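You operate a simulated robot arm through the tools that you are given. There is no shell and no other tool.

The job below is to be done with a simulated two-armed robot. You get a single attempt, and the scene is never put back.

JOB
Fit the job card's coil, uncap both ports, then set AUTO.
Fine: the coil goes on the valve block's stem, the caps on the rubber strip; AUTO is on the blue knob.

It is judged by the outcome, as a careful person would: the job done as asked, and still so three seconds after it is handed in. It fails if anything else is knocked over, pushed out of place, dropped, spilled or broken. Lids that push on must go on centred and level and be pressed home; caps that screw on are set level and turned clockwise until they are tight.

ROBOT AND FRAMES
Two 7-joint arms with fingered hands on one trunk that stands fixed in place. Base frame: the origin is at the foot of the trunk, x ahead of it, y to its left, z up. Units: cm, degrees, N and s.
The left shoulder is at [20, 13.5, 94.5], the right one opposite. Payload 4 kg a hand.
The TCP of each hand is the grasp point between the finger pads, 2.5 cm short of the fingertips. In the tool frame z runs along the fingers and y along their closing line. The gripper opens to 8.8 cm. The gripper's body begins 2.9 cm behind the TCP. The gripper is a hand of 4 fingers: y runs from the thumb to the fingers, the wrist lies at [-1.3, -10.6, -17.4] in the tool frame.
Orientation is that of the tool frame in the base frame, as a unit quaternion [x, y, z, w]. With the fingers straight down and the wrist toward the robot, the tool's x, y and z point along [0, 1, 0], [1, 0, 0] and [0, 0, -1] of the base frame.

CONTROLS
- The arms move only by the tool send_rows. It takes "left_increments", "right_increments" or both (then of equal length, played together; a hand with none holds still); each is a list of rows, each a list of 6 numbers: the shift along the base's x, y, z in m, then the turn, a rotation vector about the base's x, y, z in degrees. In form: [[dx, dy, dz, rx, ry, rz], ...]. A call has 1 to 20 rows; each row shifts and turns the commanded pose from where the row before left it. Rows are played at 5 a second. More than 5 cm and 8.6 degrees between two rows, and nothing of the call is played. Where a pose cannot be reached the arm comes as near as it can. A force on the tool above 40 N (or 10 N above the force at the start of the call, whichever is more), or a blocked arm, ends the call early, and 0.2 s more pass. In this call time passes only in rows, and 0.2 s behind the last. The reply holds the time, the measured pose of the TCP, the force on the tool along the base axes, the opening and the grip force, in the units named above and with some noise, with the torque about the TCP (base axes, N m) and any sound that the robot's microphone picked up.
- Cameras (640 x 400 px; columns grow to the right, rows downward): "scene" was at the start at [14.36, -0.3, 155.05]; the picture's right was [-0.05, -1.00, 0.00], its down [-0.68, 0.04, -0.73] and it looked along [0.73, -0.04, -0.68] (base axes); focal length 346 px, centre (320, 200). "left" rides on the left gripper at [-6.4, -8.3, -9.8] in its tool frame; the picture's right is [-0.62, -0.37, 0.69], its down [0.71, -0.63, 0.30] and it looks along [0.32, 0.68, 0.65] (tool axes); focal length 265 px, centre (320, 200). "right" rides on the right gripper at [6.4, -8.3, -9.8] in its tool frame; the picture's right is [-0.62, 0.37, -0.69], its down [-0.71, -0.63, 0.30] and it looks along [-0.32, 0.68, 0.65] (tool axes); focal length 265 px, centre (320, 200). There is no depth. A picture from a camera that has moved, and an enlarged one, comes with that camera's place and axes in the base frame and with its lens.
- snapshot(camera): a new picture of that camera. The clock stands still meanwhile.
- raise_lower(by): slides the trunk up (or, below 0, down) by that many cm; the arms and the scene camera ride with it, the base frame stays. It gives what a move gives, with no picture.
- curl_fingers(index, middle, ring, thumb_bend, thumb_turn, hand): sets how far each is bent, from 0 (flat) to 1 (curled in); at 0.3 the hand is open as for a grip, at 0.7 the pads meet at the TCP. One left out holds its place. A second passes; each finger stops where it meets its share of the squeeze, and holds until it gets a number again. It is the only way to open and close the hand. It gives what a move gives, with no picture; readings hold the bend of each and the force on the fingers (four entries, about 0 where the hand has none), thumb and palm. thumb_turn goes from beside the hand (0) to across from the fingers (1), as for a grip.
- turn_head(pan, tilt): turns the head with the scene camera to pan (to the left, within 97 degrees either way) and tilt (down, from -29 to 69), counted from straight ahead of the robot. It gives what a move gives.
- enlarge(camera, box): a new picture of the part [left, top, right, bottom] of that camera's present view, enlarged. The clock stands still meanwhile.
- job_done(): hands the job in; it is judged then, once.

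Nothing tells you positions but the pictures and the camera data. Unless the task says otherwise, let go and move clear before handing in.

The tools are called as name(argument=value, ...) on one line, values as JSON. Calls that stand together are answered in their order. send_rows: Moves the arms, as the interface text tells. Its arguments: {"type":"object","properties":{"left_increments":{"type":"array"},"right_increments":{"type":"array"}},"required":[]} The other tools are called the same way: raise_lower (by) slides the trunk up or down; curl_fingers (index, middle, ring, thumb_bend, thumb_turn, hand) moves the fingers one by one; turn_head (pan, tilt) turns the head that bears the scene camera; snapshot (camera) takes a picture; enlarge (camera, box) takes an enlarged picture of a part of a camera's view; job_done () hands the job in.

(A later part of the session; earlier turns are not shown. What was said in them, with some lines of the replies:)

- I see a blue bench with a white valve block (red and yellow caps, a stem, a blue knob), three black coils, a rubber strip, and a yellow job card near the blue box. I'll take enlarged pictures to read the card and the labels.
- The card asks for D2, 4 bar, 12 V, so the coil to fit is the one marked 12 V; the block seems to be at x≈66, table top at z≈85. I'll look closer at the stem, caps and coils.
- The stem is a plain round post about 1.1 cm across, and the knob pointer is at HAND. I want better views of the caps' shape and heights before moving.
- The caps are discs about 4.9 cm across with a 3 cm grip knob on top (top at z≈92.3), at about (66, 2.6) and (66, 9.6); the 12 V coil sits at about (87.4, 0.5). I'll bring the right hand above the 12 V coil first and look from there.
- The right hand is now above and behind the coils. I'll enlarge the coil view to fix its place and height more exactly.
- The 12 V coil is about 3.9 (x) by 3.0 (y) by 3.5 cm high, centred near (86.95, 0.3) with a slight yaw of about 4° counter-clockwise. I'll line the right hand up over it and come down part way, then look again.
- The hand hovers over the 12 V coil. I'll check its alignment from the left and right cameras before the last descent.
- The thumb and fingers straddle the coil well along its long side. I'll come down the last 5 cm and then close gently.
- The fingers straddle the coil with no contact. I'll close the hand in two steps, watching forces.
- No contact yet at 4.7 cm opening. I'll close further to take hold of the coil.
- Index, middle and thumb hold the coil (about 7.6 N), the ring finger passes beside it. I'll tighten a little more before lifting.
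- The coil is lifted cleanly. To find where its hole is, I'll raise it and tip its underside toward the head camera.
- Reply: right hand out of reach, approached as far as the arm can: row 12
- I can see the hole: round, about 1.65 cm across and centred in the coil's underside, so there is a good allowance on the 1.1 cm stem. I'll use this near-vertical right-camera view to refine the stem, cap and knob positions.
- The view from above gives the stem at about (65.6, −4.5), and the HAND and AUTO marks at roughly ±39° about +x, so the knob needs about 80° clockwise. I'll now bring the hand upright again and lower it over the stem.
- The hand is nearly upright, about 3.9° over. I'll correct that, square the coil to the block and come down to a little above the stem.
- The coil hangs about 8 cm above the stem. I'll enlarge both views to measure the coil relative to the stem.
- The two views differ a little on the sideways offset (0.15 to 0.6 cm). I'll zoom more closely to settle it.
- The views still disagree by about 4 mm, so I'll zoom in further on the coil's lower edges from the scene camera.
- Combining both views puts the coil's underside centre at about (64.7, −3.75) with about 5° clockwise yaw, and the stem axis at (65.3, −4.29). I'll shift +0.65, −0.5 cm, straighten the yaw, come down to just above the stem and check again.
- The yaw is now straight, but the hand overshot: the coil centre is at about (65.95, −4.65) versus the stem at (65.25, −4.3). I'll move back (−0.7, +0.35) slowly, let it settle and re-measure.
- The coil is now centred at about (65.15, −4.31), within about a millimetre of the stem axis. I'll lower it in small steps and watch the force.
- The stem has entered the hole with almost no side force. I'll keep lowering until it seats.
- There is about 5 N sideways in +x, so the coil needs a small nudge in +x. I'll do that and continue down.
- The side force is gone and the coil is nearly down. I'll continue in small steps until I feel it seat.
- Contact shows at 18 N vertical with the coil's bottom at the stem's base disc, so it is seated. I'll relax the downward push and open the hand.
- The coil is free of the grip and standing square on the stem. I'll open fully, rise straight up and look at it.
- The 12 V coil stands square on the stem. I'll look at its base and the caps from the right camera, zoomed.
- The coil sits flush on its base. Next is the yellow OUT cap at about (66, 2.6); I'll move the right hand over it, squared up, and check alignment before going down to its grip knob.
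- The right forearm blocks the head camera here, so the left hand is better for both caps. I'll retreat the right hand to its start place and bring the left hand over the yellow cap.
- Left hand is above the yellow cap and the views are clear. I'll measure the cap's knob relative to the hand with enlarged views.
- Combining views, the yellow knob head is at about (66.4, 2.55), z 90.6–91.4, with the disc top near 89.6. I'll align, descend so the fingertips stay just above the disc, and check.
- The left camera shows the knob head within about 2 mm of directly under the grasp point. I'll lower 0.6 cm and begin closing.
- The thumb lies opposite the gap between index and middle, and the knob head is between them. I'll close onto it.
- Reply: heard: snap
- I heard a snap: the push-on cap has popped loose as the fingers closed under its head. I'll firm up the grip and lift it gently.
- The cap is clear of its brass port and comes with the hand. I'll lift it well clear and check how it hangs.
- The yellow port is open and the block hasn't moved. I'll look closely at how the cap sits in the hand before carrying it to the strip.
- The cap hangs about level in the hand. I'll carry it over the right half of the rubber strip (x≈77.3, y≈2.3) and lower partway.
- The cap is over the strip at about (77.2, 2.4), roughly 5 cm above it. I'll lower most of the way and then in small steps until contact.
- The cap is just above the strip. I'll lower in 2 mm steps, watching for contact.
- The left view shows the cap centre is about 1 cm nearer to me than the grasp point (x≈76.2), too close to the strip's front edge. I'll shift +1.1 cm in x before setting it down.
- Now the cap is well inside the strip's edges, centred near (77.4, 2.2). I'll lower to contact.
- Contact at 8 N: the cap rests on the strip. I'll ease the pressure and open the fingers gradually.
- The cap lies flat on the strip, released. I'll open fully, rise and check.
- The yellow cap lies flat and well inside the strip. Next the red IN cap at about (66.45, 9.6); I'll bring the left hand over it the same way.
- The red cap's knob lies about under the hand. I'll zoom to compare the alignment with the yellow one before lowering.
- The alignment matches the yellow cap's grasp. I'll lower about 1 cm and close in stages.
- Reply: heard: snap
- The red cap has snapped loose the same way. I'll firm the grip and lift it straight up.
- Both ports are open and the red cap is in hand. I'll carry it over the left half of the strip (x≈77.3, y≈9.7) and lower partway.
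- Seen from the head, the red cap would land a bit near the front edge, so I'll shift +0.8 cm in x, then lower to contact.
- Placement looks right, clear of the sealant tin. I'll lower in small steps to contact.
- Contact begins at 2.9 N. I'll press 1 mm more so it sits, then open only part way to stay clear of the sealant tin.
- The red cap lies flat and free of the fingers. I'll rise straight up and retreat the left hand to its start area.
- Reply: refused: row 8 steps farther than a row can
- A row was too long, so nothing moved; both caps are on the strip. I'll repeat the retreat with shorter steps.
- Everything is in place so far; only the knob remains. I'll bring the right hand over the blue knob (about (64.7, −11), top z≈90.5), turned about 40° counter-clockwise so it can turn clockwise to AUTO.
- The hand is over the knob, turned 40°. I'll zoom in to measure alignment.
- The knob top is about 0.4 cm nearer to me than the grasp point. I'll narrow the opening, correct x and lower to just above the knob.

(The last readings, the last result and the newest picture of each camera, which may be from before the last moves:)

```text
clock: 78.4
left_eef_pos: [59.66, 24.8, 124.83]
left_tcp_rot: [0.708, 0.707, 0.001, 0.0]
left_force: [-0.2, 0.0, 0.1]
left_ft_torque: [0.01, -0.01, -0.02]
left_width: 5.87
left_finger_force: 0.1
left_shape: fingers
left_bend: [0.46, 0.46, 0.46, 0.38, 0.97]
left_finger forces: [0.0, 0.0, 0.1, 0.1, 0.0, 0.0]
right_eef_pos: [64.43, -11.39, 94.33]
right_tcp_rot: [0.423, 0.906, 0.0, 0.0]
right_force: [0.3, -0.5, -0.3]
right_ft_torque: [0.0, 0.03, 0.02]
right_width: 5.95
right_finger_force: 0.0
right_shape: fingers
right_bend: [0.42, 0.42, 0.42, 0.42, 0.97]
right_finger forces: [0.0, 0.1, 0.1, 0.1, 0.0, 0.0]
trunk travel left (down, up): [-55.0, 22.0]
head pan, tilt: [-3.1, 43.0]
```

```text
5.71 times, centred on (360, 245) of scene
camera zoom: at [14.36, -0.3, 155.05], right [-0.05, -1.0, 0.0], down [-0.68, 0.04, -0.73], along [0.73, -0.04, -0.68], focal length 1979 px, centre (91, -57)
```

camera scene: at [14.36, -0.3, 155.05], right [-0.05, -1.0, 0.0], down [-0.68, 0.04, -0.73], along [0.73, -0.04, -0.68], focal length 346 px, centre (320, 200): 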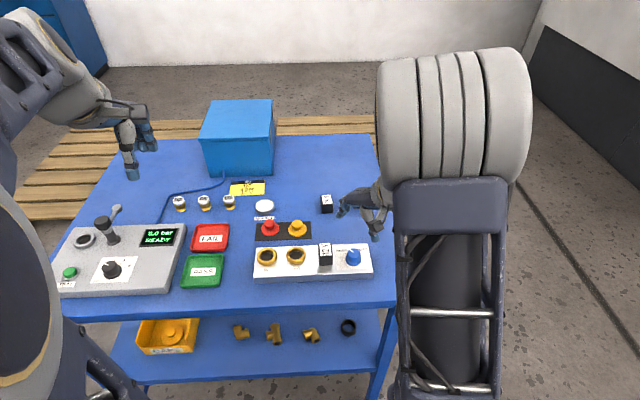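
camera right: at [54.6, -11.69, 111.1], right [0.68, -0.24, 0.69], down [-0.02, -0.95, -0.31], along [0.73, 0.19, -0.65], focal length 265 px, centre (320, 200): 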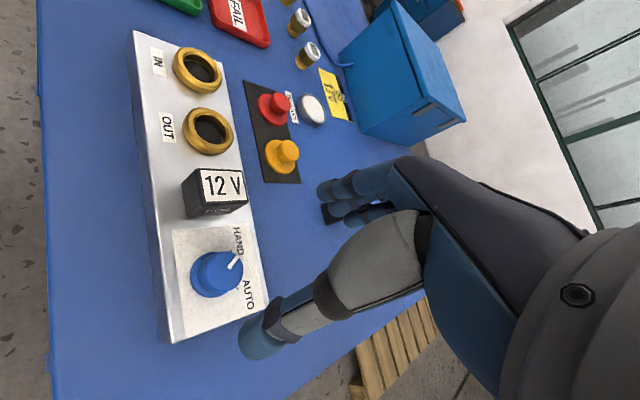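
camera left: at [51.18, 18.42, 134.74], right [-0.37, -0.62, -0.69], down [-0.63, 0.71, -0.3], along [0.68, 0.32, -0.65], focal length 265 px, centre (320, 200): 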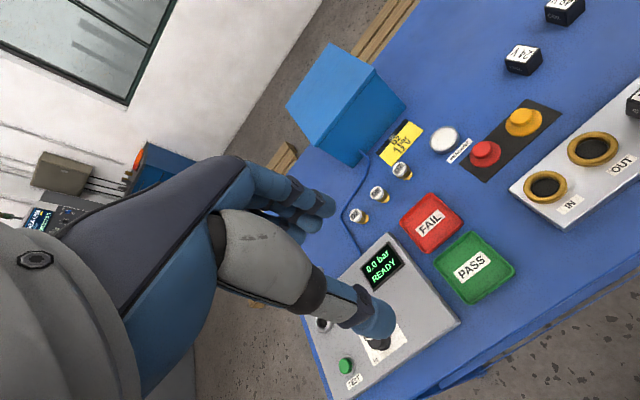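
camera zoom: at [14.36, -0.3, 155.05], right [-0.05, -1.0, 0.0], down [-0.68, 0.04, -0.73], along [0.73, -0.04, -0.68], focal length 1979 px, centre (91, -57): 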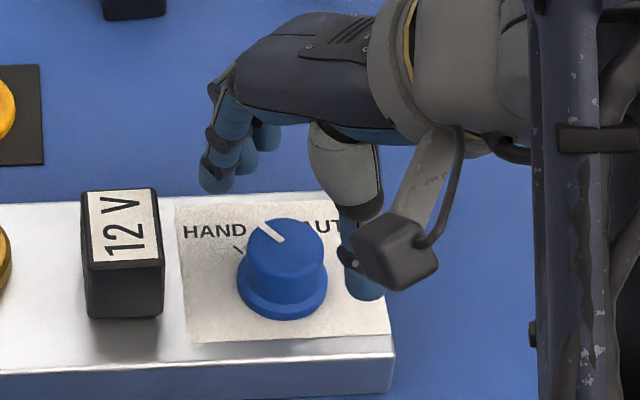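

The knob is centred between thumb and fingers to within about 2 mm. I'll lower to grip height, with fingertips just above the knob's flange.

send_rows(right_increments=[[0.0015, 0.001, -0.01, 0, 0, 0], [0, 0, -0.01, 0, 0, 0], [0, 0, -0.008, 0, 0, 0], [0, 0, 0, 0, 0, 0]])

enlarge(camera="right", box=[200, 180, 380, 340])

enlarge(camera="scene", box=[320, 210, 400, 280])

```text
clock: 79.4
left_eef_pos: [59.63, 24.73, 124.77]
left_tcp_rot: [0.707, 0.707, 0.0, -0.001]
left_force: [-0.2, 0.6, -0.3]
left_ft_torque: [0.04, 0.04, -0.01]
left_width: 5.85
left_finger_force: 0.0
left_shape: fingers
left_bend: [0.46, 0.46, 0.46, 0.38, 0.97]
left_finger forces: [0.1, 0.0, 0.0, 0.1, 0.1, 0.0]
right_eef_pos: [64.59, -11.1, 91.71]
right_tcp_rot: [0.422, 0.906, 0.0, -0.001]
right_force: [-0.1, 0.6, -0.5]
right_ft_torque: [0.0, 0.01, -0.02]
right_width: 6.0
right_finger_force: 0.1
right_shape: fingers
right_bend: [0.42, 0.42, 0.42, 0.42, 0.97]
right_finger forces: [0.1, 0.0, 0.0, 0.0, 0.0, 0.0]
trunk travel left (down, up): [-55.0, 22.0]
head pan, tilt: [-3.1, 43.0]
```

```text
2.50 times, centred on (290, 260) of right
camera zoom: at [54.16, -11.67, 101.51], right [0.68, -0.24, 0.69], down [-0.02, -0.95, -0.31], along [0.73, 0.19, -0.65], focal length 664 px, centre (395, 50)
```

zoom: 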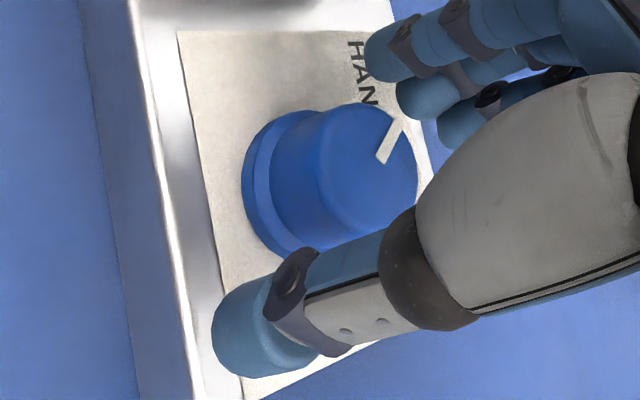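

```text
5.71 times, centred on (360, 245) of scene
camera zoom: at [14.36, -0.3, 155.05], right [-0.05, -1.0, 0.0], down [-0.68, 0.04, -0.73], along [0.73, -0.04, -0.68], focal length 1979 px, centre (91, -57)
```

zoom: 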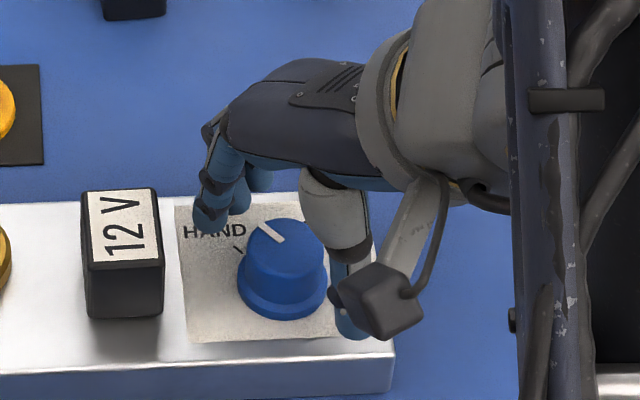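

The hand straddles the knob without touching. I'll close on it in two steps.

curl_fingers(hand="right", index=0.52, middle=0.52, ring=0.5, thumb_bend=0.52)

curl_fingers(hand="right", index=0.62, middle=0.62, ring=0.55, thumb_bend=0.62)

enlarge(camera="right", box=[200, 180, 380, 340])

enlarge(camera="scene", box=[320, 210, 400, 280])

```text
clock: 80.4
left_eef_pos: [59.66, 24.86, 124.93]
left_tcp_rot: [0.707, 0.708, 0.0, 0.0]
left_force: [0.1, -1.4, -0.7]
left_ft_torque: [-0.01, 0.02, -0.03]
left_width: 5.92
left_finger_force: 0.0
left_shape: fingers
left_bend: [0.46, 0.46, 0.46, 0.38, 0.97]
left_finger forces: [0.0, 0.1, 0.0, 0.0, 0.0, 0.0]
right_eef_pos: [64.55, -11.25, 91.7]
right_tcp_rot: [0.423, 0.906, 0.0, 0.0]
right_force: [0.6, -0.2, 0.2]
right_ft_torque: [0.0, 0.0, -0.02]
right_width: 3.77
right_finger_force: 0.1
right_shape: fingers
right_bend: [0.52, 0.52, 0.5, 0.52, 0.97]
right_finger forces: [0.0, 0.0, 0.0, 0.1, 0.0, 0.1]
trunk travel left (down, up): [-55.0, 22.0]
head pan, tilt: [-3.1, 43.0]
```

```text
clock: 81.4
left_eef_pos: [59.56, 24.75, 124.95]
left_tcp_rot: [0.706, 0.708, 0.0, -0.001]
left_force: [-0.5, -0.5, 0.4]
left_ft_torque: [0.0, 0.01, 0.03]
left_width: 5.87
left_finger_force: 0.0
left_shape: fingers
left_bend: [0.46, 0.46, 0.46, 0.38, 0.97]
left_finger forces: [0.0, 0.0, 0.1, 0.1, 0.1, 0.0]
right_eef_pos: [64.66, -11.31, 91.79]
right_tcp_rot: [0.423, 0.906, 0.001, 0.0]
right_force: [3.6, 2.5, -0.3]
right_ft_torque: [0.07, -0.1, 0.04]
right_width: 2.4
right_finger_force: 4.0
right_shape: fingers
right_bend: [0.57, 0.59, 0.55, 0.59, 0.97]
right_finger forces: [3.5, 3.0, 0.0, 0.1, 1.7, 0.0]
trunk travel left (down, up): [-55.0, 22.0]
head pan, tilt: [-3.1, 43.0]
```

```text
2.50 times, centred on (290, 260) of right
camera zoom: at [54.19, -11.66, 101.53], right [0.68, -0.24, 0.69], down [-0.02, -0.95, -0.31], along [0.73, 0.19, -0.65], focal length 664 px, centre (395, 50)
```

zoom: 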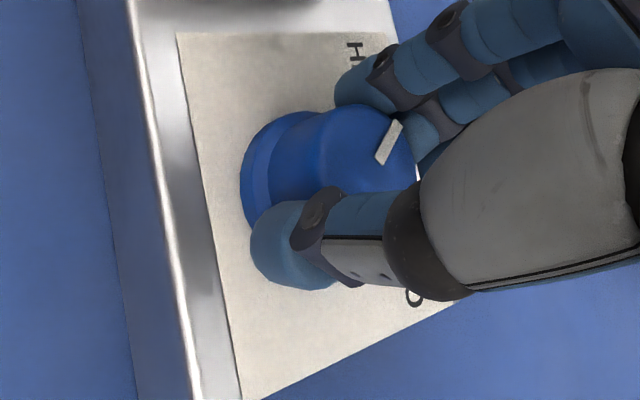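

```text
5.71 times, centred on (360, 245) of scene
camera zoom: at [14.38, -0.29, 155.05], right [-0.05, -1.0, 0.0], down [-0.68, 0.04, -0.73], along [0.73, -0.04, -0.68], focal length 1979 px, centre (91, -57)
```

zoom: 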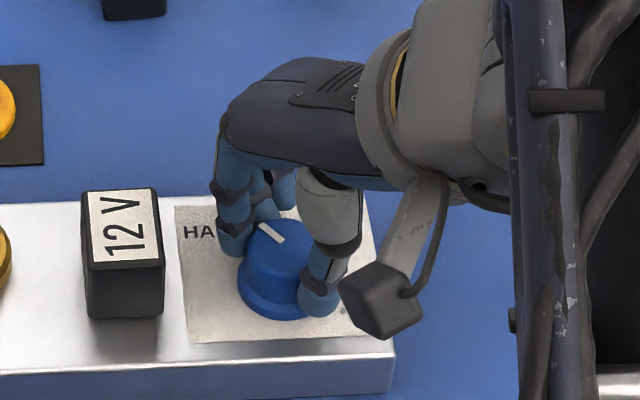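

Fingers press slightly harder than the thumb, so I'll shift the hand about 1.5 mm toward the fingers to centre it, then squeeze more firmly.

send_rows(right_increments=[[0.001, 0.0008, 0, 0, 0, 0], [0, 0, 0, 0, 0, 0]])

curl_fingers(hand="right", index=0.75, middle=0.75, ring=0.58, thumb_bend=0.75)

```text
clock: 82.0
left_eef_pos: [59.63, 24.69, 124.84]
left_tcp_rot: [0.708, 0.707, 0.001, -0.001]
left_force: [0.6, 0.4, 0.7]
left_ft_torque: [0.01, -0.01, -0.01]
left_width: 5.87
left_finger_force: 0.1
left_shape: fingers
left_bend: [0.46, 0.46, 0.46, 0.38, 0.97]
left_finger forces: [0.0, 0.1, 0.0, 0.0, 0.1, 0.0]
right_eef_pos: [64.66, -11.15, 91.75]
right_tcp_rot: [0.422, 0.907, 0.0, 0.0]
right_force: [1.8, 0.5, -2.0]
right_ft_torque: [0.03, -0.04, 0.01]
right_width: 2.4
right_finger_force: 3.2
right_shape: fingers
right_bend: [0.58, 0.59, 0.55, 0.59, 0.97]
right_finger forces: [2.3, 2.2, 0.0, 0.1, 2.7, 0.1]
trunk travel left (down, up): [-55.0, 22.0]
head pan, tilt: [-3.1, 43.0]
```

```text
clock: 83.0
left_eef_pos: [59.61, 24.73, 124.97]
left_tcp_rot: [0.707, 0.707, 0.0, 0.0]
left_force: [-0.3, 0.1, -0.7]
left_ft_torque: [-0.02, 0.01, -0.01]
left_width: 5.87
left_finger_force: 0.1
left_shape: fingers
left_bend: [0.46, 0.46, 0.46, 0.38, 0.97]
left_finger forces: [0.0, 0.1, 0.0, 0.0, 0.1, 0.0]
right_eef_pos: [64.73, -11.17, 91.83]
right_tcp_rot: [0.423, 0.906, 0.0, 0.0]
right_force: [7.3, 2.1, -4.3]
right_ft_torque: [0.01, -0.18, 0.03]
right_width: 2.16
right_finger_force: 16.1
right_shape: fingers
right_bend: [0.58, 0.61, 0.57, 0.61, 0.97]
right_finger forces: [9.0, 10.7, 0.0, 0.0, 11.6, 0.0]
trunk travel left (down, up): [-55.0, 22.0]
head pan, tilt: [-3.1, 43.0]
```

Firm grip, about 16 N. I'll null the remaining side force and start turning clockwise, first 24°.

send_rows(right_increments=[[0.0014, 0.0005, -0.0005, 0, 0, 0], [0, 0, 0, 0, 0, -6], [0, 0, 0, 0, 0, -6], [0, 0, 0, 0, 0, -6], [0, 0, 0, 0, 0, -6], [0, 0, 0, 0, 0, 0]])

enlarge(camera="right", box=[200, 180, 380, 340])

enlarge(camera="scene", box=[320, 210, 400, 280])

```text
clock: 84.4
left_eef_pos: [59.57, 24.76, 124.85]
left_tcp_rot: [0.707, 0.707, 0.0, -0.001]
left_force: [-0.1, 0.2, 0.5]
left_ft_torque: [-0.02, -0.01, -0.01]
left_width: 5.89
left_finger_force: 0.0
left_shape: fingers
left_bend: [0.46, 0.46, 0.46, 0.38, 0.97]
left_finger forces: [0.2, 0.0, 0.1, 0.0, 0.1, 0.0]
right_eef_pos: [64.9, -11.08, 91.72]
right_tcp_rot: [0.602, 0.798, 0.001, 0.001]
right_force: [8.5, -4.5, 6.5]
right_ft_torque: [-0.07, -0.15, 0.03]
right_width: 2.13
right_finger_force: 17.5
right_shape: fingers
right_bend: [0.58, 0.62, 0.57, 0.61, 0.96]
right_finger forces: [9.6, 11.6, 0.1, 0.0, 13.0, 0.0]
trunk travel left (down, up): [-55.0, 22.0]
head pan, tilt: [-3.1, 43.0]
```

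```text
2.50 times, centred on (290, 260) of right
camera zoom: at [55.19, -7.24, 101.43], right [0.52, -0.5, 0.69], down [-0.41, -0.86, -0.31], along [0.75, -0.12, -0.65], focal length 664 px, centre (395, 50)
```

zoom: 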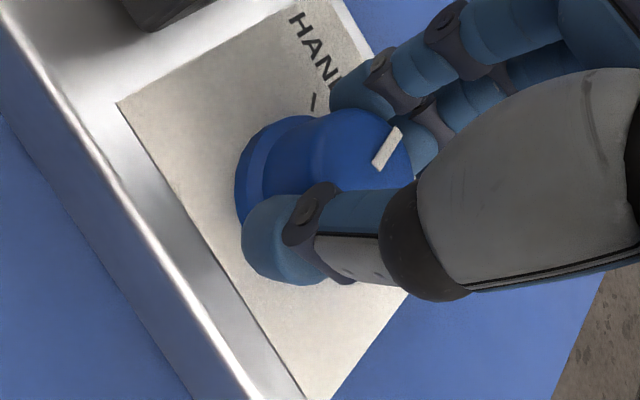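

```text
5.71 times, centred on (360, 245) of scene
camera zoom: at [14.38, -0.31, 155.05], right [-0.05, -1.0, 0.0], down [-0.68, 0.04, -0.73], along [0.73, -0.04, -0.68], focal length 1979 px, centre (91, -57)
```

zoom: 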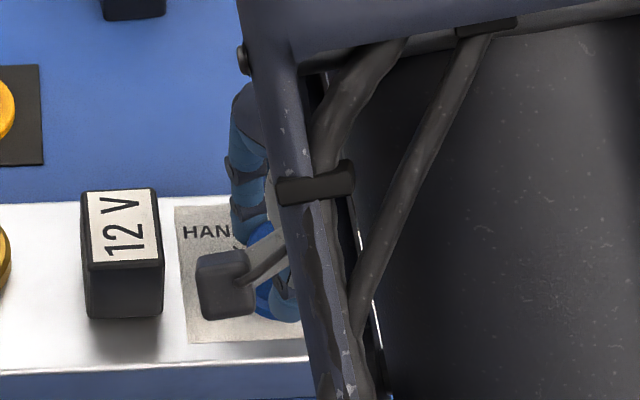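

The pointer turns with the hand and torque is small. I'll trim the side force and continue turning another 30°.

send_rows(right_increments=[[0.0012, -0.0008, 0.0008, 0, 0, -6], [0, 0, 0, 0, 0, -6], [0, 0, 0, 0, 0, -6], [0, 0, 0, 0, 0, -6], [0, 0, 0, 0, 0, -6], [0, 0, 0, 0, 0, 0]])

enlarge(camera="right", box=[200, 180, 380, 340])

snapshot(camera="scene")

```text
clock: 85.8
left_eef_pos: [59.6, 24.67, 124.89]
left_tcp_rot: [0.707, 0.707, 0.0, 0.0]
left_force: [-0.1, 0.9, 0.5]
left_ft_torque: [-0.01, 0.0, 0.03]
left_width: 5.87
left_finger_force: 0.0
left_shape: fingers
left_bend: [0.46, 0.46, 0.46, 0.38, 0.97]
left_finger forces: [0.0, 0.0, 0.0, 0.0, 0.0, 0.1]
right_eef_pos: [64.93, -11.2, 91.77]
right_tcp_rot: [0.789, 0.615, 0.001, 0.0]
right_force: [-0.9, -5.6, -4.1]
right_ft_torque: [-0.06, 0.06, -0.01]
right_width: 2.14
right_finger_force: 15.6
right_shape: fingers
right_bend: [0.59, 0.62, 0.57, 0.61, 0.96]
right_finger forces: [7.1, 9.2, 0.1, 0.0, 13.9, 0.0]
trunk travel left (down, up): [-55.0, 22.0]
head pan, tilt: [-3.1, 43.0]
```

```text
2.50 times, centred on (290, 260) of right
camera zoom: at [58.59, -2.93, 101.54], right [0.21, -0.69, 0.69], down [-0.79, -0.54, -0.3], along [0.58, -0.48, -0.65], focal length 664 px, centre (395, 50)
```

zoom: 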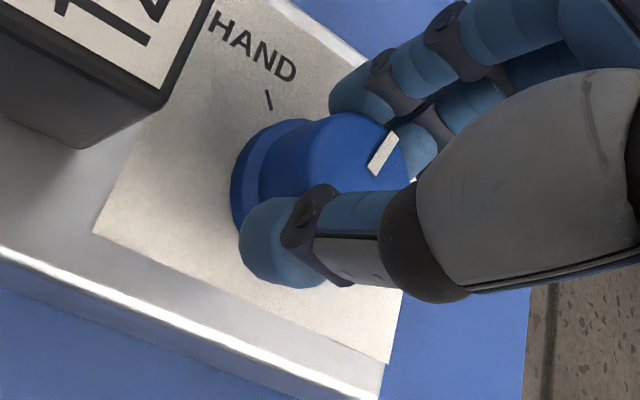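

```text
taken
camera scene: at [14.37, -0.32, 155.04], right [-0.05, -1.0, 0.0], down [-0.68, 0.04, -0.73], along [0.73, -0.04, -0.68], focal length 346 px, centre (320, 200)
```

scene: 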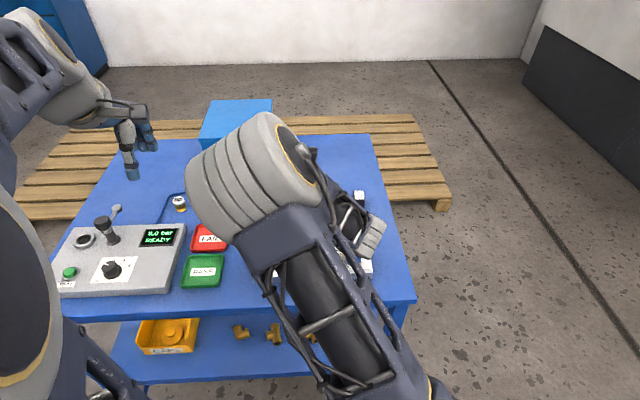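

The knob has turned about 54°; no resistance. I'll trim the side force and turn another 18°, then look at the pointer.

send_rows(right_increments=[[0, -0.001, -0.0006, 0, 0, -6], [0, 0, 0, 0, 0, -6], [0, 0, 0, 0, 0, -6], [0, 0, 0, 0, 0, 0]])

enlarge(camera="right", box=[200, 180, 380, 340])

```text
clock: 86.8
left_eef_pos: [59.7, 24.82, 124.71]
left_tcp_rot: [0.707, 0.707, 0.0, 0.001]
left_force: [-0.2, -0.4, -0.3]
left_ft_torque: [0.01, 0.01, -0.01]
left_width: 5.87
left_finger_force: 0.0
left_shape: fingers
left_bend: [0.46, 0.46, 0.46, 0.38, 0.97]
left_finger forces: [0.1, 0.0, 0.0, 0.0, 0.0, 0.0]
right_eef_pos: [65.03, -11.37, 91.74]
right_tcp_rot: [0.875, 0.484, 0.001, -0.001]
right_force: [-2.6, -4.3, 0.9]
right_ft_torque: [-0.07, 0.05, -0.02]
right_width: 2.13
right_finger_force: 15.2
right_shape: fingers
right_bend: [0.59, 0.63, 0.57, 0.61, 0.96]
right_finger forces: [7.6, 9.5, 0.0, 0.0, 14.1, 0.1]
trunk travel left (down, up): [-55.0, 22.0]
head pan, tilt: [-3.1, 43.0]
```

```text
2.50 times, centred on (290, 260) of right
camera zoom: at [61.47, -1.43, 101.48], right [-0.02, -0.72, 0.69], down [-0.91, -0.27, -0.3], along [0.41, -0.64, -0.65], focal length 664 px, centre (395, 50)
```

zoom: 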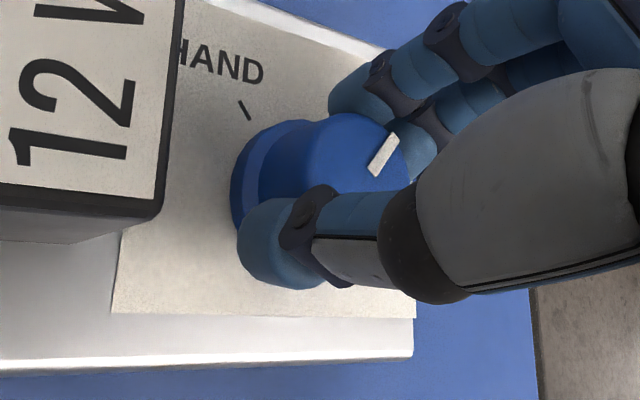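

The knob is about 72° round; the marks measure ±40°, so about 8–10° remain. I'll turn on by 8° and check the pointer against the AUTO mark.

send_rows(right_increments=[[0, -0.0006, 0, 0, 0, -4], [0, 0, 0, 0, 0, -4], [0, 0, 0, 0, 0, 0]])

enlarge(camera="right", box=[200, 180, 380, 340])

```text
clock: 87.6
left_eef_pos: [59.63, 24.84, 124.94]
left_tcp_rot: [0.707, 0.707, 0.0, 0.0]
left_force: [0.2, -0.6, 0.2]
left_ft_torque: [-0.02, 0.05, 0.02]
left_width: 5.89
left_finger_force: 0.2
left_shape: fingers
left_bend: [0.46, 0.46, 0.46, 0.38, 0.97]
left_finger forces: [0.0, 0.0, 0.1, 0.1, 0.0, 0.1]
right_eef_pos: [65.07, -11.34, 91.66]
right_tcp_rot: [0.906, 0.423, 0.001, 0.001]
right_force: [2.1, -3.1, 2.1]
right_ft_torque: [-0.03, -0.01, 0.11]
right_width: 2.15
right_finger_force: 15.2
right_shape: fingers
right_bend: [0.59, 0.62, 0.57, 0.61, 0.96]
right_finger forces: [7.7, 10.2, 0.0, 0.0, 12.3, 0.1]
trunk travel left (down, up): [-55.0, 22.0]
head pan, tilt: [-3.1, 43.0]
```

```text
2.50 times, centred on (290, 260) of right
camera zoom: at [62.85, -0.99, 101.48], right [-0.12, -0.71, 0.69], down [-0.94, -0.14, -0.31], along [0.32, -0.69, -0.65], focal length 664 px, centre (395, 50)
```

zoom: 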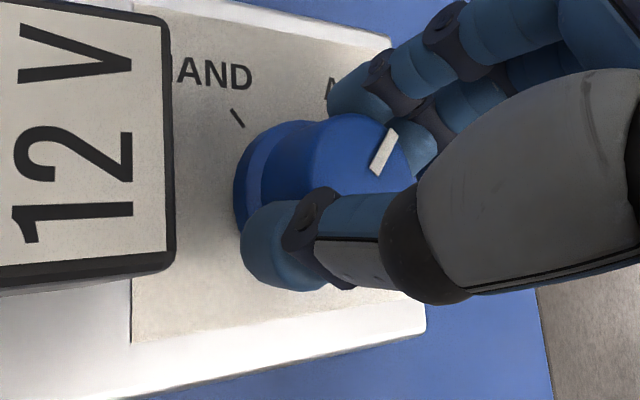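

Torque has risen to 0.11 N·m opposing the turn, and the pointer measures about −36 to −40°, so the AUTO stop seems reached. I'll nudge 2° more to confirm.

send_rows(right_increments=[[0, 0, 0, 0, 0, -2], [0, 0, 0, 0, 0, 0]])

enlarge(camera="right", box=[200, 180, 380, 340])

```text
clock: 88.2
left_eef_pos: [59.68, 24.72, 124.86]
left_tcp_rot: [0.707, 0.707, 0.0, -0.001]
left_force: [-0.3, -0.4, -0.9]
left_ft_torque: [0.01, -0.01, 0.0]
left_width: 5.89
left_finger_force: 0.0
left_shape: fingers
left_bend: [0.46, 0.46, 0.46, 0.38, 0.97]
left_finger forces: [0.1, 0.0, 0.1, 0.1, 0.1, 0.0]
right_eef_pos: [64.99, -11.33, 91.76]
right_tcp_rot: [0.913, 0.407, 0.001, 0.0]
right_force: [2.5, -0.3, 1.7]
right_ft_torque: [0.04, -0.03, 0.1]
right_width: 2.13
right_finger_force: 15.4
right_shape: fingers
right_bend: [0.59, 0.62, 0.57, 0.61, 0.96]
right_finger forces: [7.8, 9.4, 0.0, 0.0, 12.9, 0.0]
trunk travel left (down, up): [-55.0, 22.0]
head pan, tilt: [-3.1, 43.0]
```

```text
2.50 times, centred on (290, 260) of right
camera zoom: at [63.2, -0.93, 101.49], right [-0.14, -0.71, 0.69], down [-0.95, -0.11, -0.31], along [0.29, -0.7, -0.65], focal length 664 px, centre (395, 50)
```

zoom: 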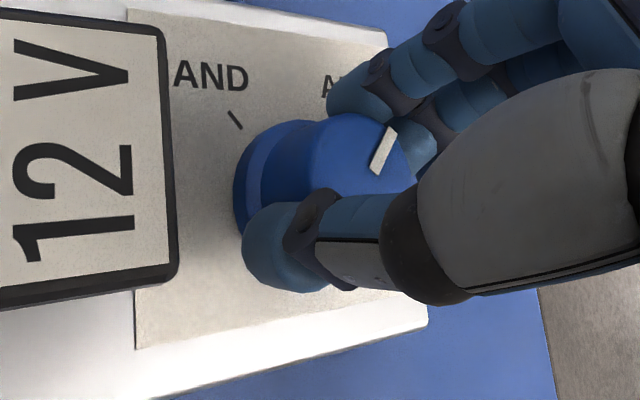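

The torque no longer rises and the pointer slips slightly in the hand, so the knob is at its AUTO stop. I'll let go and rise.

curl_fingers(hand="right", index=0.5, middle=0.5, ring=0.5, thumb_bend=0.5)

curl_fingers(hand="right", index=0.42, middle=0.42, ring=0.42, thumb_bend=0.42)

send_rows(right_increments=[[0, 0, 0.008, 0, 0, 0], [0, 0, 0.015, 0, 0, 0], [0, 0, 0.025, 0, 0, 0], [0, 0, 0.03, 0, 0, 0], [0, 0, 0.03, 0, 0, 0], [0, 0, 0, 0, 0, 0]])

snapshot(camera="right")

```text
clock: 89.2
left_eef_pos: [59.63, 24.76, 124.93]
left_tcp_rot: [0.707, 0.707, 0.0, 0.0]
left_force: [0.4, -0.7, -0.5]
left_ft_torque: [-0.01, -0.01, -0.01]
left_width: 5.86
left_finger_force: 0.1
left_shape: fingers
left_bend: [0.46, 0.46, 0.46, 0.38, 0.97]
left_finger forces: [0.0, 0.0, 0.0, 0.1, 0.1, 0.0]
right_eef_pos: [64.95, -11.38, 91.79]
right_tcp_rot: [0.913, 0.407, 0.0, 0.001]
right_force: [-0.6, 0.3, -0.2]
right_ft_torque: [-0.01, 0.01, 0.01]
right_width: 4.11
right_finger_force: 0.2
right_shape: fingers
right_bend: [0.5, 0.5, 0.5, 0.5, 0.97]
right_finger forces: [0.1, 0.1, 0.1, 0.0, 0.0, 0.0]
trunk travel left (down, up): [-55.0, 22.0]
head pan, tilt: [-3.1, 43.0]
```

```text
clock: 90.2
left_eef_pos: [59.65, 24.77, 124.96]
left_tcp_rot: [0.707, 0.707, 0.001, -0.001]
left_force: [0.5, 0.0, 0.8]
left_ft_torque: [0.0, -0.02, 0.03]
left_width: 5.88
left_finger_force: 0.0
left_shape: fingers
left_bend: [0.46, 0.46, 0.46, 0.38, 0.97]
left_finger forces: [0.0, 0.0, 0.0, 0.0, 0.0, 0.0]
right_eef_pos: [65.04, -11.38, 91.65]
right_tcp_rot: [0.914, 0.406, 0.0, 0.0]
right_force: [0.4, -0.7, 0.6]
right_ft_torque: [-0.02, 0.0, -0.03]
right_width: 5.89
right_finger_force: 0.1
right_shape: fingers
right_bend: [0.42, 0.42, 0.42, 0.42, 0.97]
right_finger forces: [0.0, 0.1, 0.0, 0.1, 0.1, 0.0]
trunk travel left (down, up): [-55.0, 22.0]
head pan, tilt: [-3.1, 43.0]
```

```text
clock: 91.6
left_eef_pos: [59.75, 24.7, 124.84]
left_tcp_rot: [0.707, 0.707, 0.0, 0.0]
left_force: [0.1, 0.3, 0.0]
left_ft_torque: [0.0, -0.02, 0.01]
left_width: 5.84
left_finger_force: 0.1
left_shape: fingers
left_bend: [0.46, 0.46, 0.46, 0.38, 0.97]
left_finger forces: [0.1, 0.0, 0.0, 0.0, 0.0, 0.0]
right_eef_pos: [64.95, -11.62, 102.48]
right_tcp_rot: [0.913, 0.407, 0.0, 0.0]
right_force: [0.5, 0.1, -0.1]
right_ft_torque: [-0.01, 0.0, -0.03]
right_width: 5.87
right_finger_force: 0.0
right_shape: fingers
right_bend: [0.42, 0.42, 0.42, 0.42, 0.97]
right_finger forces: [0.0, 0.0, 0.1, 0.1, 0.0, 0.0]
trunk travel left (down, up): [-55.0, 22.0]
head pan, tilt: [-3.1, 43.0]
```

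```text
taken
camera right: at [63.1, -1.28, 112.3], right [-0.14, -0.71, 0.69], down [-0.95, -0.11, -0.3], along [0.29, -0.7, -0.65], focal length 265 px, centre (320, 200)
```

right: 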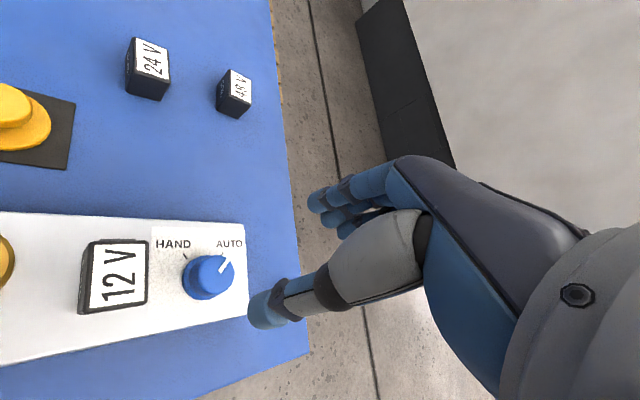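

enlarge(camera="right", box=[140, 220, 260, 310])

enlarge(camera="right", box=[0, 60, 160, 340])

```text
4.44 times, centred on (200, 265) of right
camera zoom: at [63.1, -1.28, 112.3], right [-0.14, -0.71, 0.69], down [-0.95, -0.11, -0.3], along [0.29, -0.7, -0.65], focal length 1180 px, centre (853, -89)
```

zoom: 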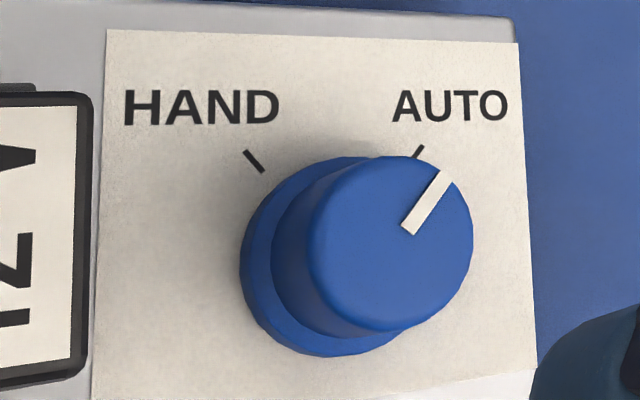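

```text
1.43 times, centred on (80, 200) of right
camera zoom: at [63.1, -1.28, 112.3], right [-0.14, -0.71, 0.69], down [-0.95, -0.11, -0.3], along [0.29, -0.7, -0.65], focal length 379 px, centre (663, 200)
```

zoom: 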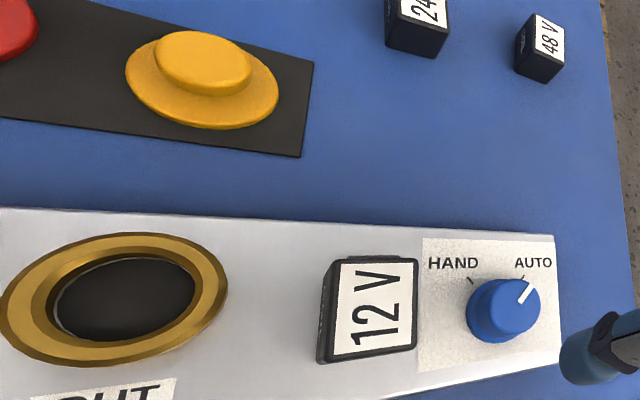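

The pointer is now at about the AUTO tick. I'll move the right hand well clear and check it from the head camera, as compared with the first picture.

send_rows(right_increments=[[0, -0.01, 0.02, 0, 0, 6], [-0.01, -0.015, 0.02, 0, 0, 6], [-0.015, -0.015, 0.02, 0, 0, 6], [-0.015, -0.02, 0.02, 0, 0, 6], [-0.015, -0.02, 0.02, 0, 0, 6], [-0.015, -0.02, 0.02, 0, 0, 6], [-0.015, -0.02, 0.01, 0, 0, 6], [0, 0, 0, 0, 0, 0]])

snapshot(camera="scene")

enlarge(camera="scene", box=[330, 240, 378, 270])

enlarge(camera="right", box=[110, 120, 210, 200])

enlarge(camera="scene", box=[240, 200, 390, 290])

```text
clock: 93.4
left_eef_pos: [59.69, 24.72, 124.88]
left_tcp_rot: [0.707, 0.707, 0.0, 0.0]
left_force: [-0.2, 0.4, 0.2]
left_ft_torque: [-0.01, -0.04, 0.03]
left_width: 5.86
left_finger_force: 0.1
left_shape: fingers
left_bend: [0.46, 0.46, 0.46, 0.38, 0.97]
left_finger forces: [0.0, 0.0, 0.1, 0.0, 0.0, 0.1]
right_eef_pos: [56.6, -23.13, 115.45]
right_tcp_rot: [0.707, 0.707, 0.001, 0.0]
right_force: [0.2, 0.9, -0.5]
right_ft_torque: [-0.01, 0.01, -0.03]
right_width: 5.88
right_finger_force: 0.1
right_shape: fingers
right_bend: [0.42, 0.42, 0.42, 0.42, 0.98]
right_finger forces: [0.0, 0.0, 0.0, 0.1, 0.1, 0.1]
right hand out of reach, approached as far as the arm can: row 5
trunk travel left (down, up): [-55.0, 22.0]
head pan, tilt: [-3.1, 43.0]
```

```text
taken
camera scene: at [14.37, -0.29, 155.04], right [-0.05, -1.0, 0.0], down [-0.68, 0.04, -0.73], along [0.73, -0.04, -0.68], focal length 346 px, centre (320, 200)
```

scene: 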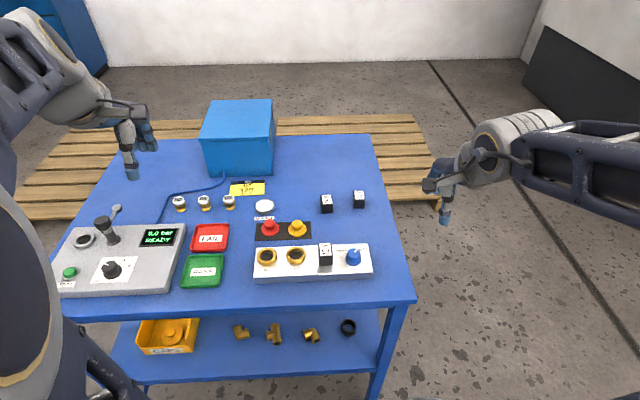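

```text
13.33 times, centred on (354, 255) of scene
camera zoom: at [14.37, -0.29, 155.04], right [-0.05, -1.0, 0.0], down [-0.68, 0.04, -0.73], along [0.73, -0.04, -0.68], focal length 4618 px, centre (-133, -533)
```

zoom: 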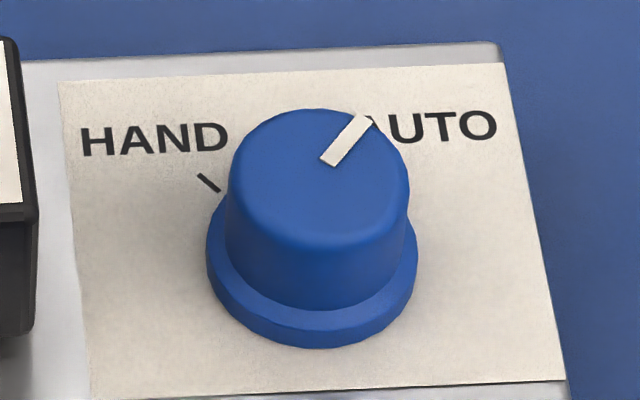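

```text
5.00 times, centred on (160, 160) of right
camera zoom: at [48.4, -16.78, 125.19], right [0.37, -0.62, 0.69], down [-0.63, -0.71, -0.3], along [0.68, -0.32, -0.65], focal length 1327 px, centre (1120, 400)
```

zoom: 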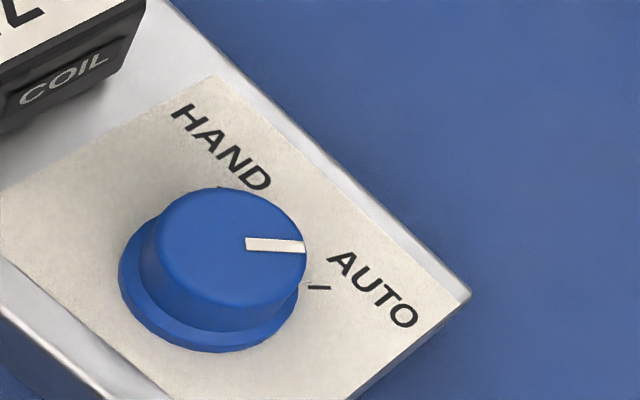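

```text
4.27 times, centred on (315, 245) of scene
camera zoom: at [14.37, -0.29, 155.04], right [-0.05, -1.0, 0.0], down [-0.68, 0.04, -0.73], along [0.73, -0.04, -0.68], focal length 1478 px, centre (341, 8)
```

zoom: 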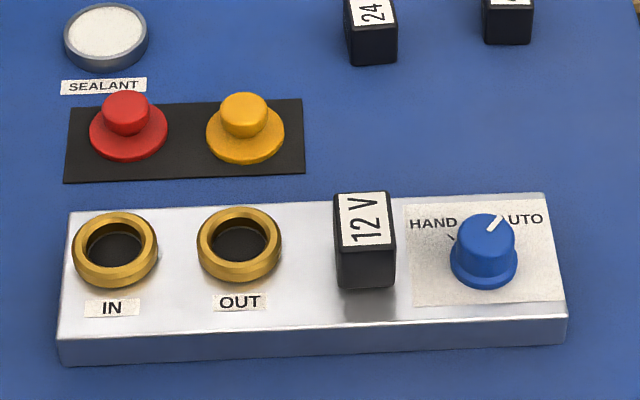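

The pointer now stands at −42°, mirror image of its HAND position, so AUTO is set. Before handing in, I'll check the coil's seating and the caps once more.

enlarge(camera="scene", box=[308, 236, 344, 270])

enlarge(camera="right", box=[60, 90, 140, 160])

enlarge(camera="scene", box=[250, 212, 320, 246])

enlarge(camera="left", box=[440, 80, 640, 210])

```text
11.76 times, centred on (326, 253) of scene
camera zoom: at [14.37, -0.29, 155.04], right [-0.05, -1.0, 0.0], down [-0.68, 0.04, -0.73], along [0.73, -0.04, -0.68], focal length 4075 px, centre (249, -424)
```

zoom: 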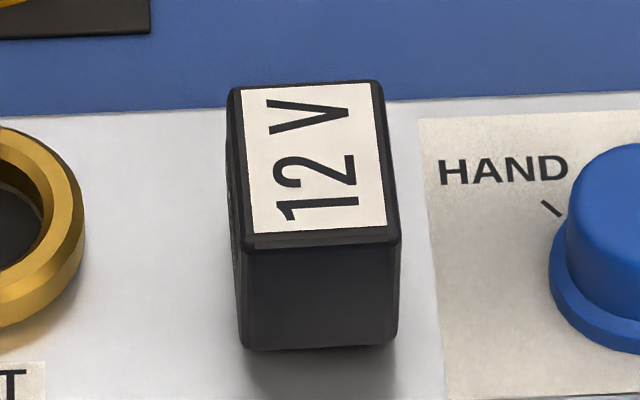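

```text
5.71 times, centred on (100, 125) of right
camera zoom: at [48.4, -16.78, 125.19], right [0.37, -0.62, 0.69], down [-0.63, -0.71, -0.3], along [0.68, -0.32, -0.65], focal length 1517 px, centre (1577, 629)
```

zoom: 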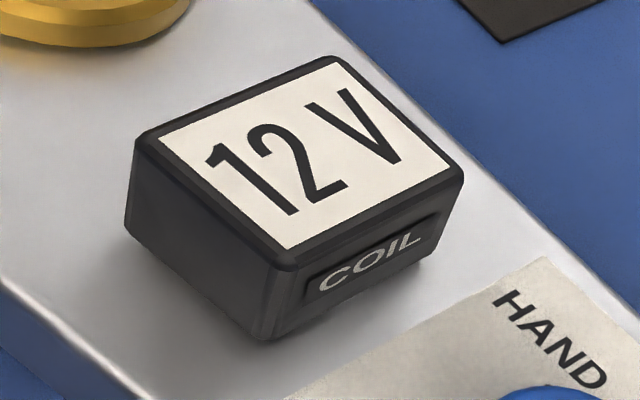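

```text
9.14 times, centred on (285, 229) of scene
camera zoom: at [14.37, -0.29, 155.04], right [-0.05, -1.0, 0.0], down [-0.68, 0.04, -0.73], along [0.73, -0.04, -0.68], focal length 3167 px, centre (640, -65)
```

zoom: 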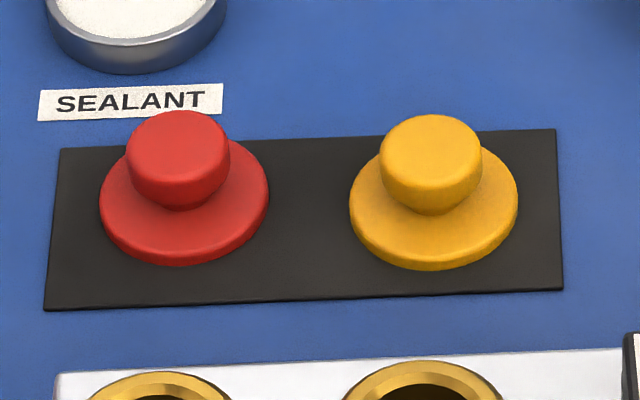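

```text
3.08 times, centred on (540, 145) of left
camera zoom: at [51.19, 18.42, 134.73], right [-0.37, -0.62, -0.69], down [-0.63, 0.71, -0.3], along [0.68, 0.32, -0.65], focal length 817 px, centre (-357, 369)
```

zoom: 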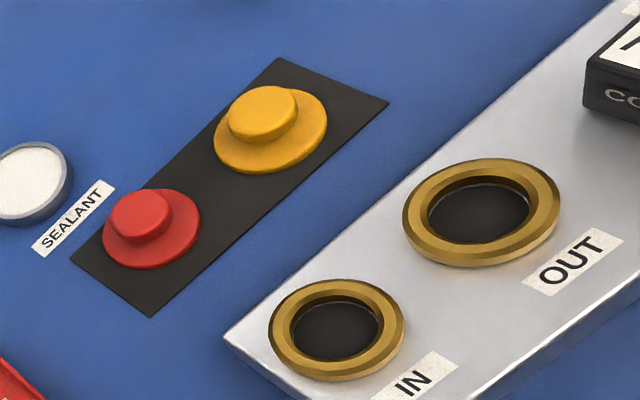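

AUTO, the coil and both ports look right, but the red cap may sit right at the strip's far edge. I'll bring the left hand above it to look closely and, if needed, shift it inward.

send_rows(left_increments=[[0.02, -0.015, -0.02, 0, 0, 0], [0.025, -0.02, -0.025, 0, 0, 0], [0.025, -0.02, -0.025, 0, 0, 0], [0.025, -0.02, -0.025, 0, 0, 0], [0.025, -0.02, -0.025, 0, 0, 0], [0.025, -0.02, -0.025, 0, 0, 0], [0.02, -0.02, -0.025, 0, 0, 0], [0.015, -0.015, -0.025, 0, 0, 0], [0, 0, -0.025, 0, 0, 0], [0, 0, -0.02, 0, 0, 0], [0, 0, 0, 0, 0, 0]])

snapshot(camera="left")

enlarge(camera="left", box=[280, 200, 480, 380])

enlarge(camera="right", box=[0, 0, 160, 110])

```text
clock: 95.8
left_eef_pos: [77.51, 9.5, 100.89]
left_tcp_rot: [0.708, 0.707, 0.0, 0.0]
left_force: [-0.1, -0.3, -0.4]
left_ft_torque: [0.01, 0.02, -0.02]
left_width: 5.91
left_finger_force: 0.0
left_shape: fingers
left_bend: [0.46, 0.46, 0.46, 0.38, 0.97]
left_finger forces: [0.0, 0.1, 0.0, 0.0, 0.0, 0.0]
right_eef_pos: [56.62, -23.15, 115.38]
right_tcp_rot: [0.707, 0.707, 0.0, 0.001]
right_force: [0.0, -0.1, -0.9]
right_ft_torque: [0.01, 0.0, -0.01]
right_width: 5.87
right_finger_force: 0.1
right_shape: fingers
right_bend: [0.42, 0.42, 0.42, 0.42, 0.98]
right_finger forces: [0.1, 0.0, 0.0, 0.1, 0.1, 0.0]
trunk travel left (down, up): [-55.0, 22.0]
head pan, tilt: [-3.1, 43.0]
```

```text
taken
camera left: at [69.15, 3.15, 110.81], right [-0.37, -0.62, -0.69], down [-0.63, 0.71, -0.3], along [0.68, 0.32, -0.65], focal length 265 px, centre (320, 200)
```

left: 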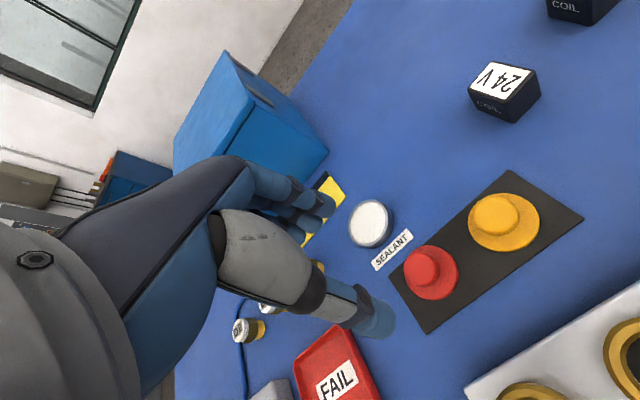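

```text
2.22 times, centred on (380, 290) of left
camera zoom: at [69.15, 3.15, 110.81], right [-0.37, -0.62, -0.69], down [-0.63, 0.71, -0.3], along [0.68, 0.32, -0.65], focal length 590 px, centre (187, 0)
```

zoom: 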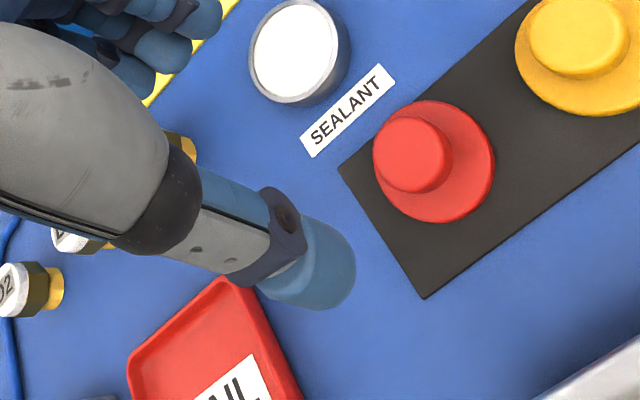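

```text
3.64 times, centred on (80, 55) of right
camera zoom: at [48.4, -16.76, 125.2], right [0.37, -0.62, 0.69], down [-0.63, -0.71, -0.31], along [0.68, -0.32, -0.65], focal length 965 px, centre (1193, 727)
```

zoom: 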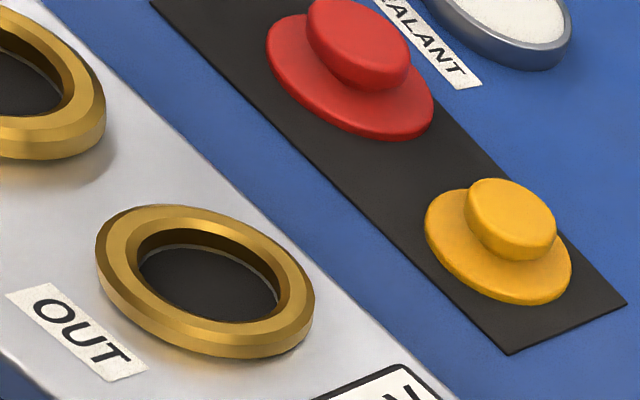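

The red cap seems just about tangent to the strip's far edge. I'll zoom in there to see if it actually overhangs.

enlarge(camera="left", box=[380, 230, 480, 310])

enlarge(camera="right", box=[50, 0, 130, 50])

```text
5.00 times, centred on (430, 270) of left
camera zoom: at [69.15, 3.15, 110.81], right [-0.37, -0.62, -0.69], down [-0.63, 0.71, -0.3], along [0.68, 0.32, -0.65], focal length 1327 px, centre (-230, -150)
```

zoom: 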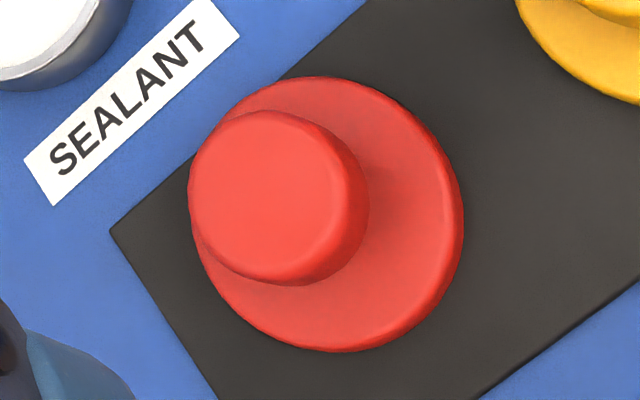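

```text
8.00 times, centred on (90, 25) of right
camera zoom: at [48.4, -16.76, 125.2], right [0.37, -0.62, 0.69], down [-0.63, -0.71, -0.31], along [0.68, -0.32, -0.65], focal length 2123 px, centre (2160, 1600)
```

zoom: 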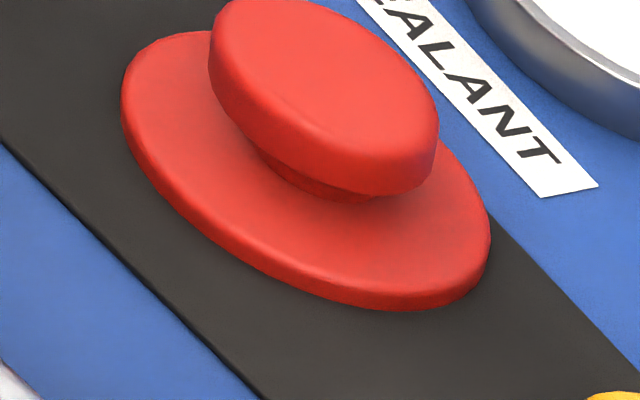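

Allowing for its height, the red cap's rim lies about 1–2 mm inside the strip's edge, so it is fully on the strip and I'll leave it. I'll retreat the left hand and take a last look.

send_rows(left_increments=[[0, 0, 0.03, 0, 0, 0], [-0.015, 0.015, 0.03, 0, 0, 0], [-0.02, 0.02, 0.03, 0, 0, 0], [-0.025, 0.02, 0.03, 0, 0, 0], [-0.025, 0.02, 0.03, 0, 0, 0], [-0.025, 0.02, 0.03, 0, 0, 0], [-0.025, 0.02, 0.025, 0, 0, 0], [-0.025, 0.02, 0.02, 0, 0, 0], [-0.02, 0.015, 0.015, 0, 0, 0], [0, 0, 0, 0, 0, 0]])

snapshot(camera="scene")

enlarge(camera="scene", box=[160, 170, 400, 290])

```text
clock: 98.0
left_eef_pos: [59.75, 24.64, 125.08]
left_tcp_rot: [0.707, 0.707, 0.0, 0.0]
left_force: [0.7, 0.9, 0.0]
left_ft_torque: [0.0, 0.0, 0.04]
left_width: 5.87
left_finger_force: 0.1
left_shape: fingers
left_bend: [0.46, 0.46, 0.46, 0.38, 0.97]
left_finger forces: [0.0, 0.1, 0.0, 0.0, 0.0, 0.0]
right_eef_pos: [56.61, -23.22, 115.45]
right_tcp_rot: [0.707, 0.707, 0.001, 0.001]
right_force: [-0.4, 0.5, -0.2]
right_ft_torque: [-0.03, -0.02, 0.0]
right_width: 5.87
right_finger_force: 0.1
right_shape: fingers
right_bend: [0.42, 0.42, 0.42, 0.42, 0.98]
right_finger forces: [0.1, 0.0, 0.0, 0.0, 0.0, 0.1]
trunk travel left (down, up): [-55.0, 22.0]
head pan, tilt: [-3.1, 43.0]
```

```text
taken
camera scene: at [14.37, -0.3, 155.05], right [-0.05, -1.0, 0.0], down [-0.68, 0.04, -0.73], along [0.73, -0.04, -0.68], focal length 346 px, centre (320, 200)
```

scene: 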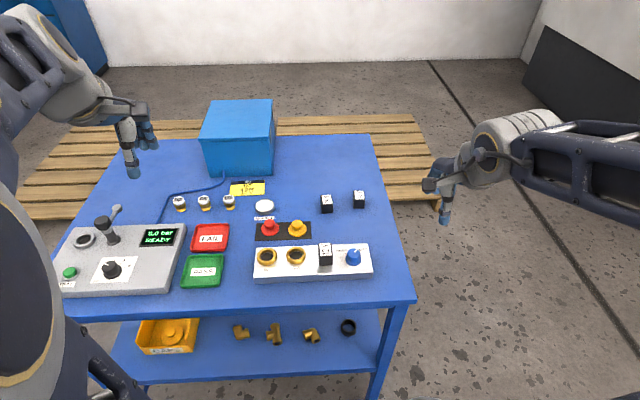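

```text
2.67 times, centred on (280, 230) of scene
camera zoom: at [14.37, -0.3, 155.05], right [-0.05, -1.0, 0.0], down [-0.68, 0.04, -0.73], along [0.73, -0.04, -0.68], focal length 924 px, centre (427, 120)
```

zoom: 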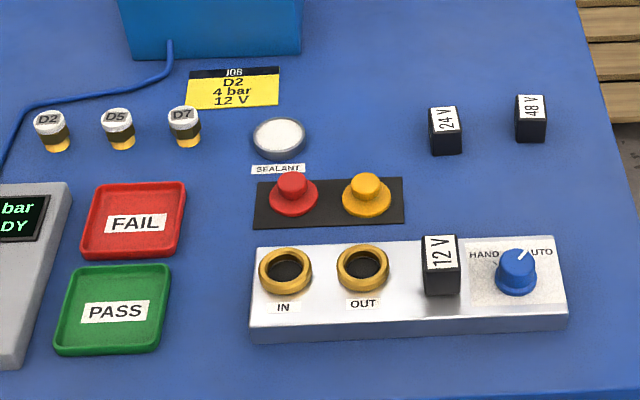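

The 12 V coil is seated on the stem, both ports are open, both caps are on the rubber strip and the knob points at AUTO. Nothing else has moved and both hands are clear, so I'm handing in.

job_done()

```text
The job is handed in.
```

The job is done and handed in; I haven't been shown a verdict.

- **Coil:** the card called for 12 V, so the 12 V coil is on the valve block's stem. It was pushed down until it met firm resistance and stands level.
- **Caps:** both ports are uncapped. The red and yellow caps lie flat on the rubber strip. The red one's rim is only about 1–2 mm inside the strip's far edge; I judged it fully on and left it there.
- **Knob:** it turned from HAND until it met resistance at AUTO, and the pointer lines up with the AUTO mark.

In the last picture nothing else on the bench had moved, and both hands were clear.
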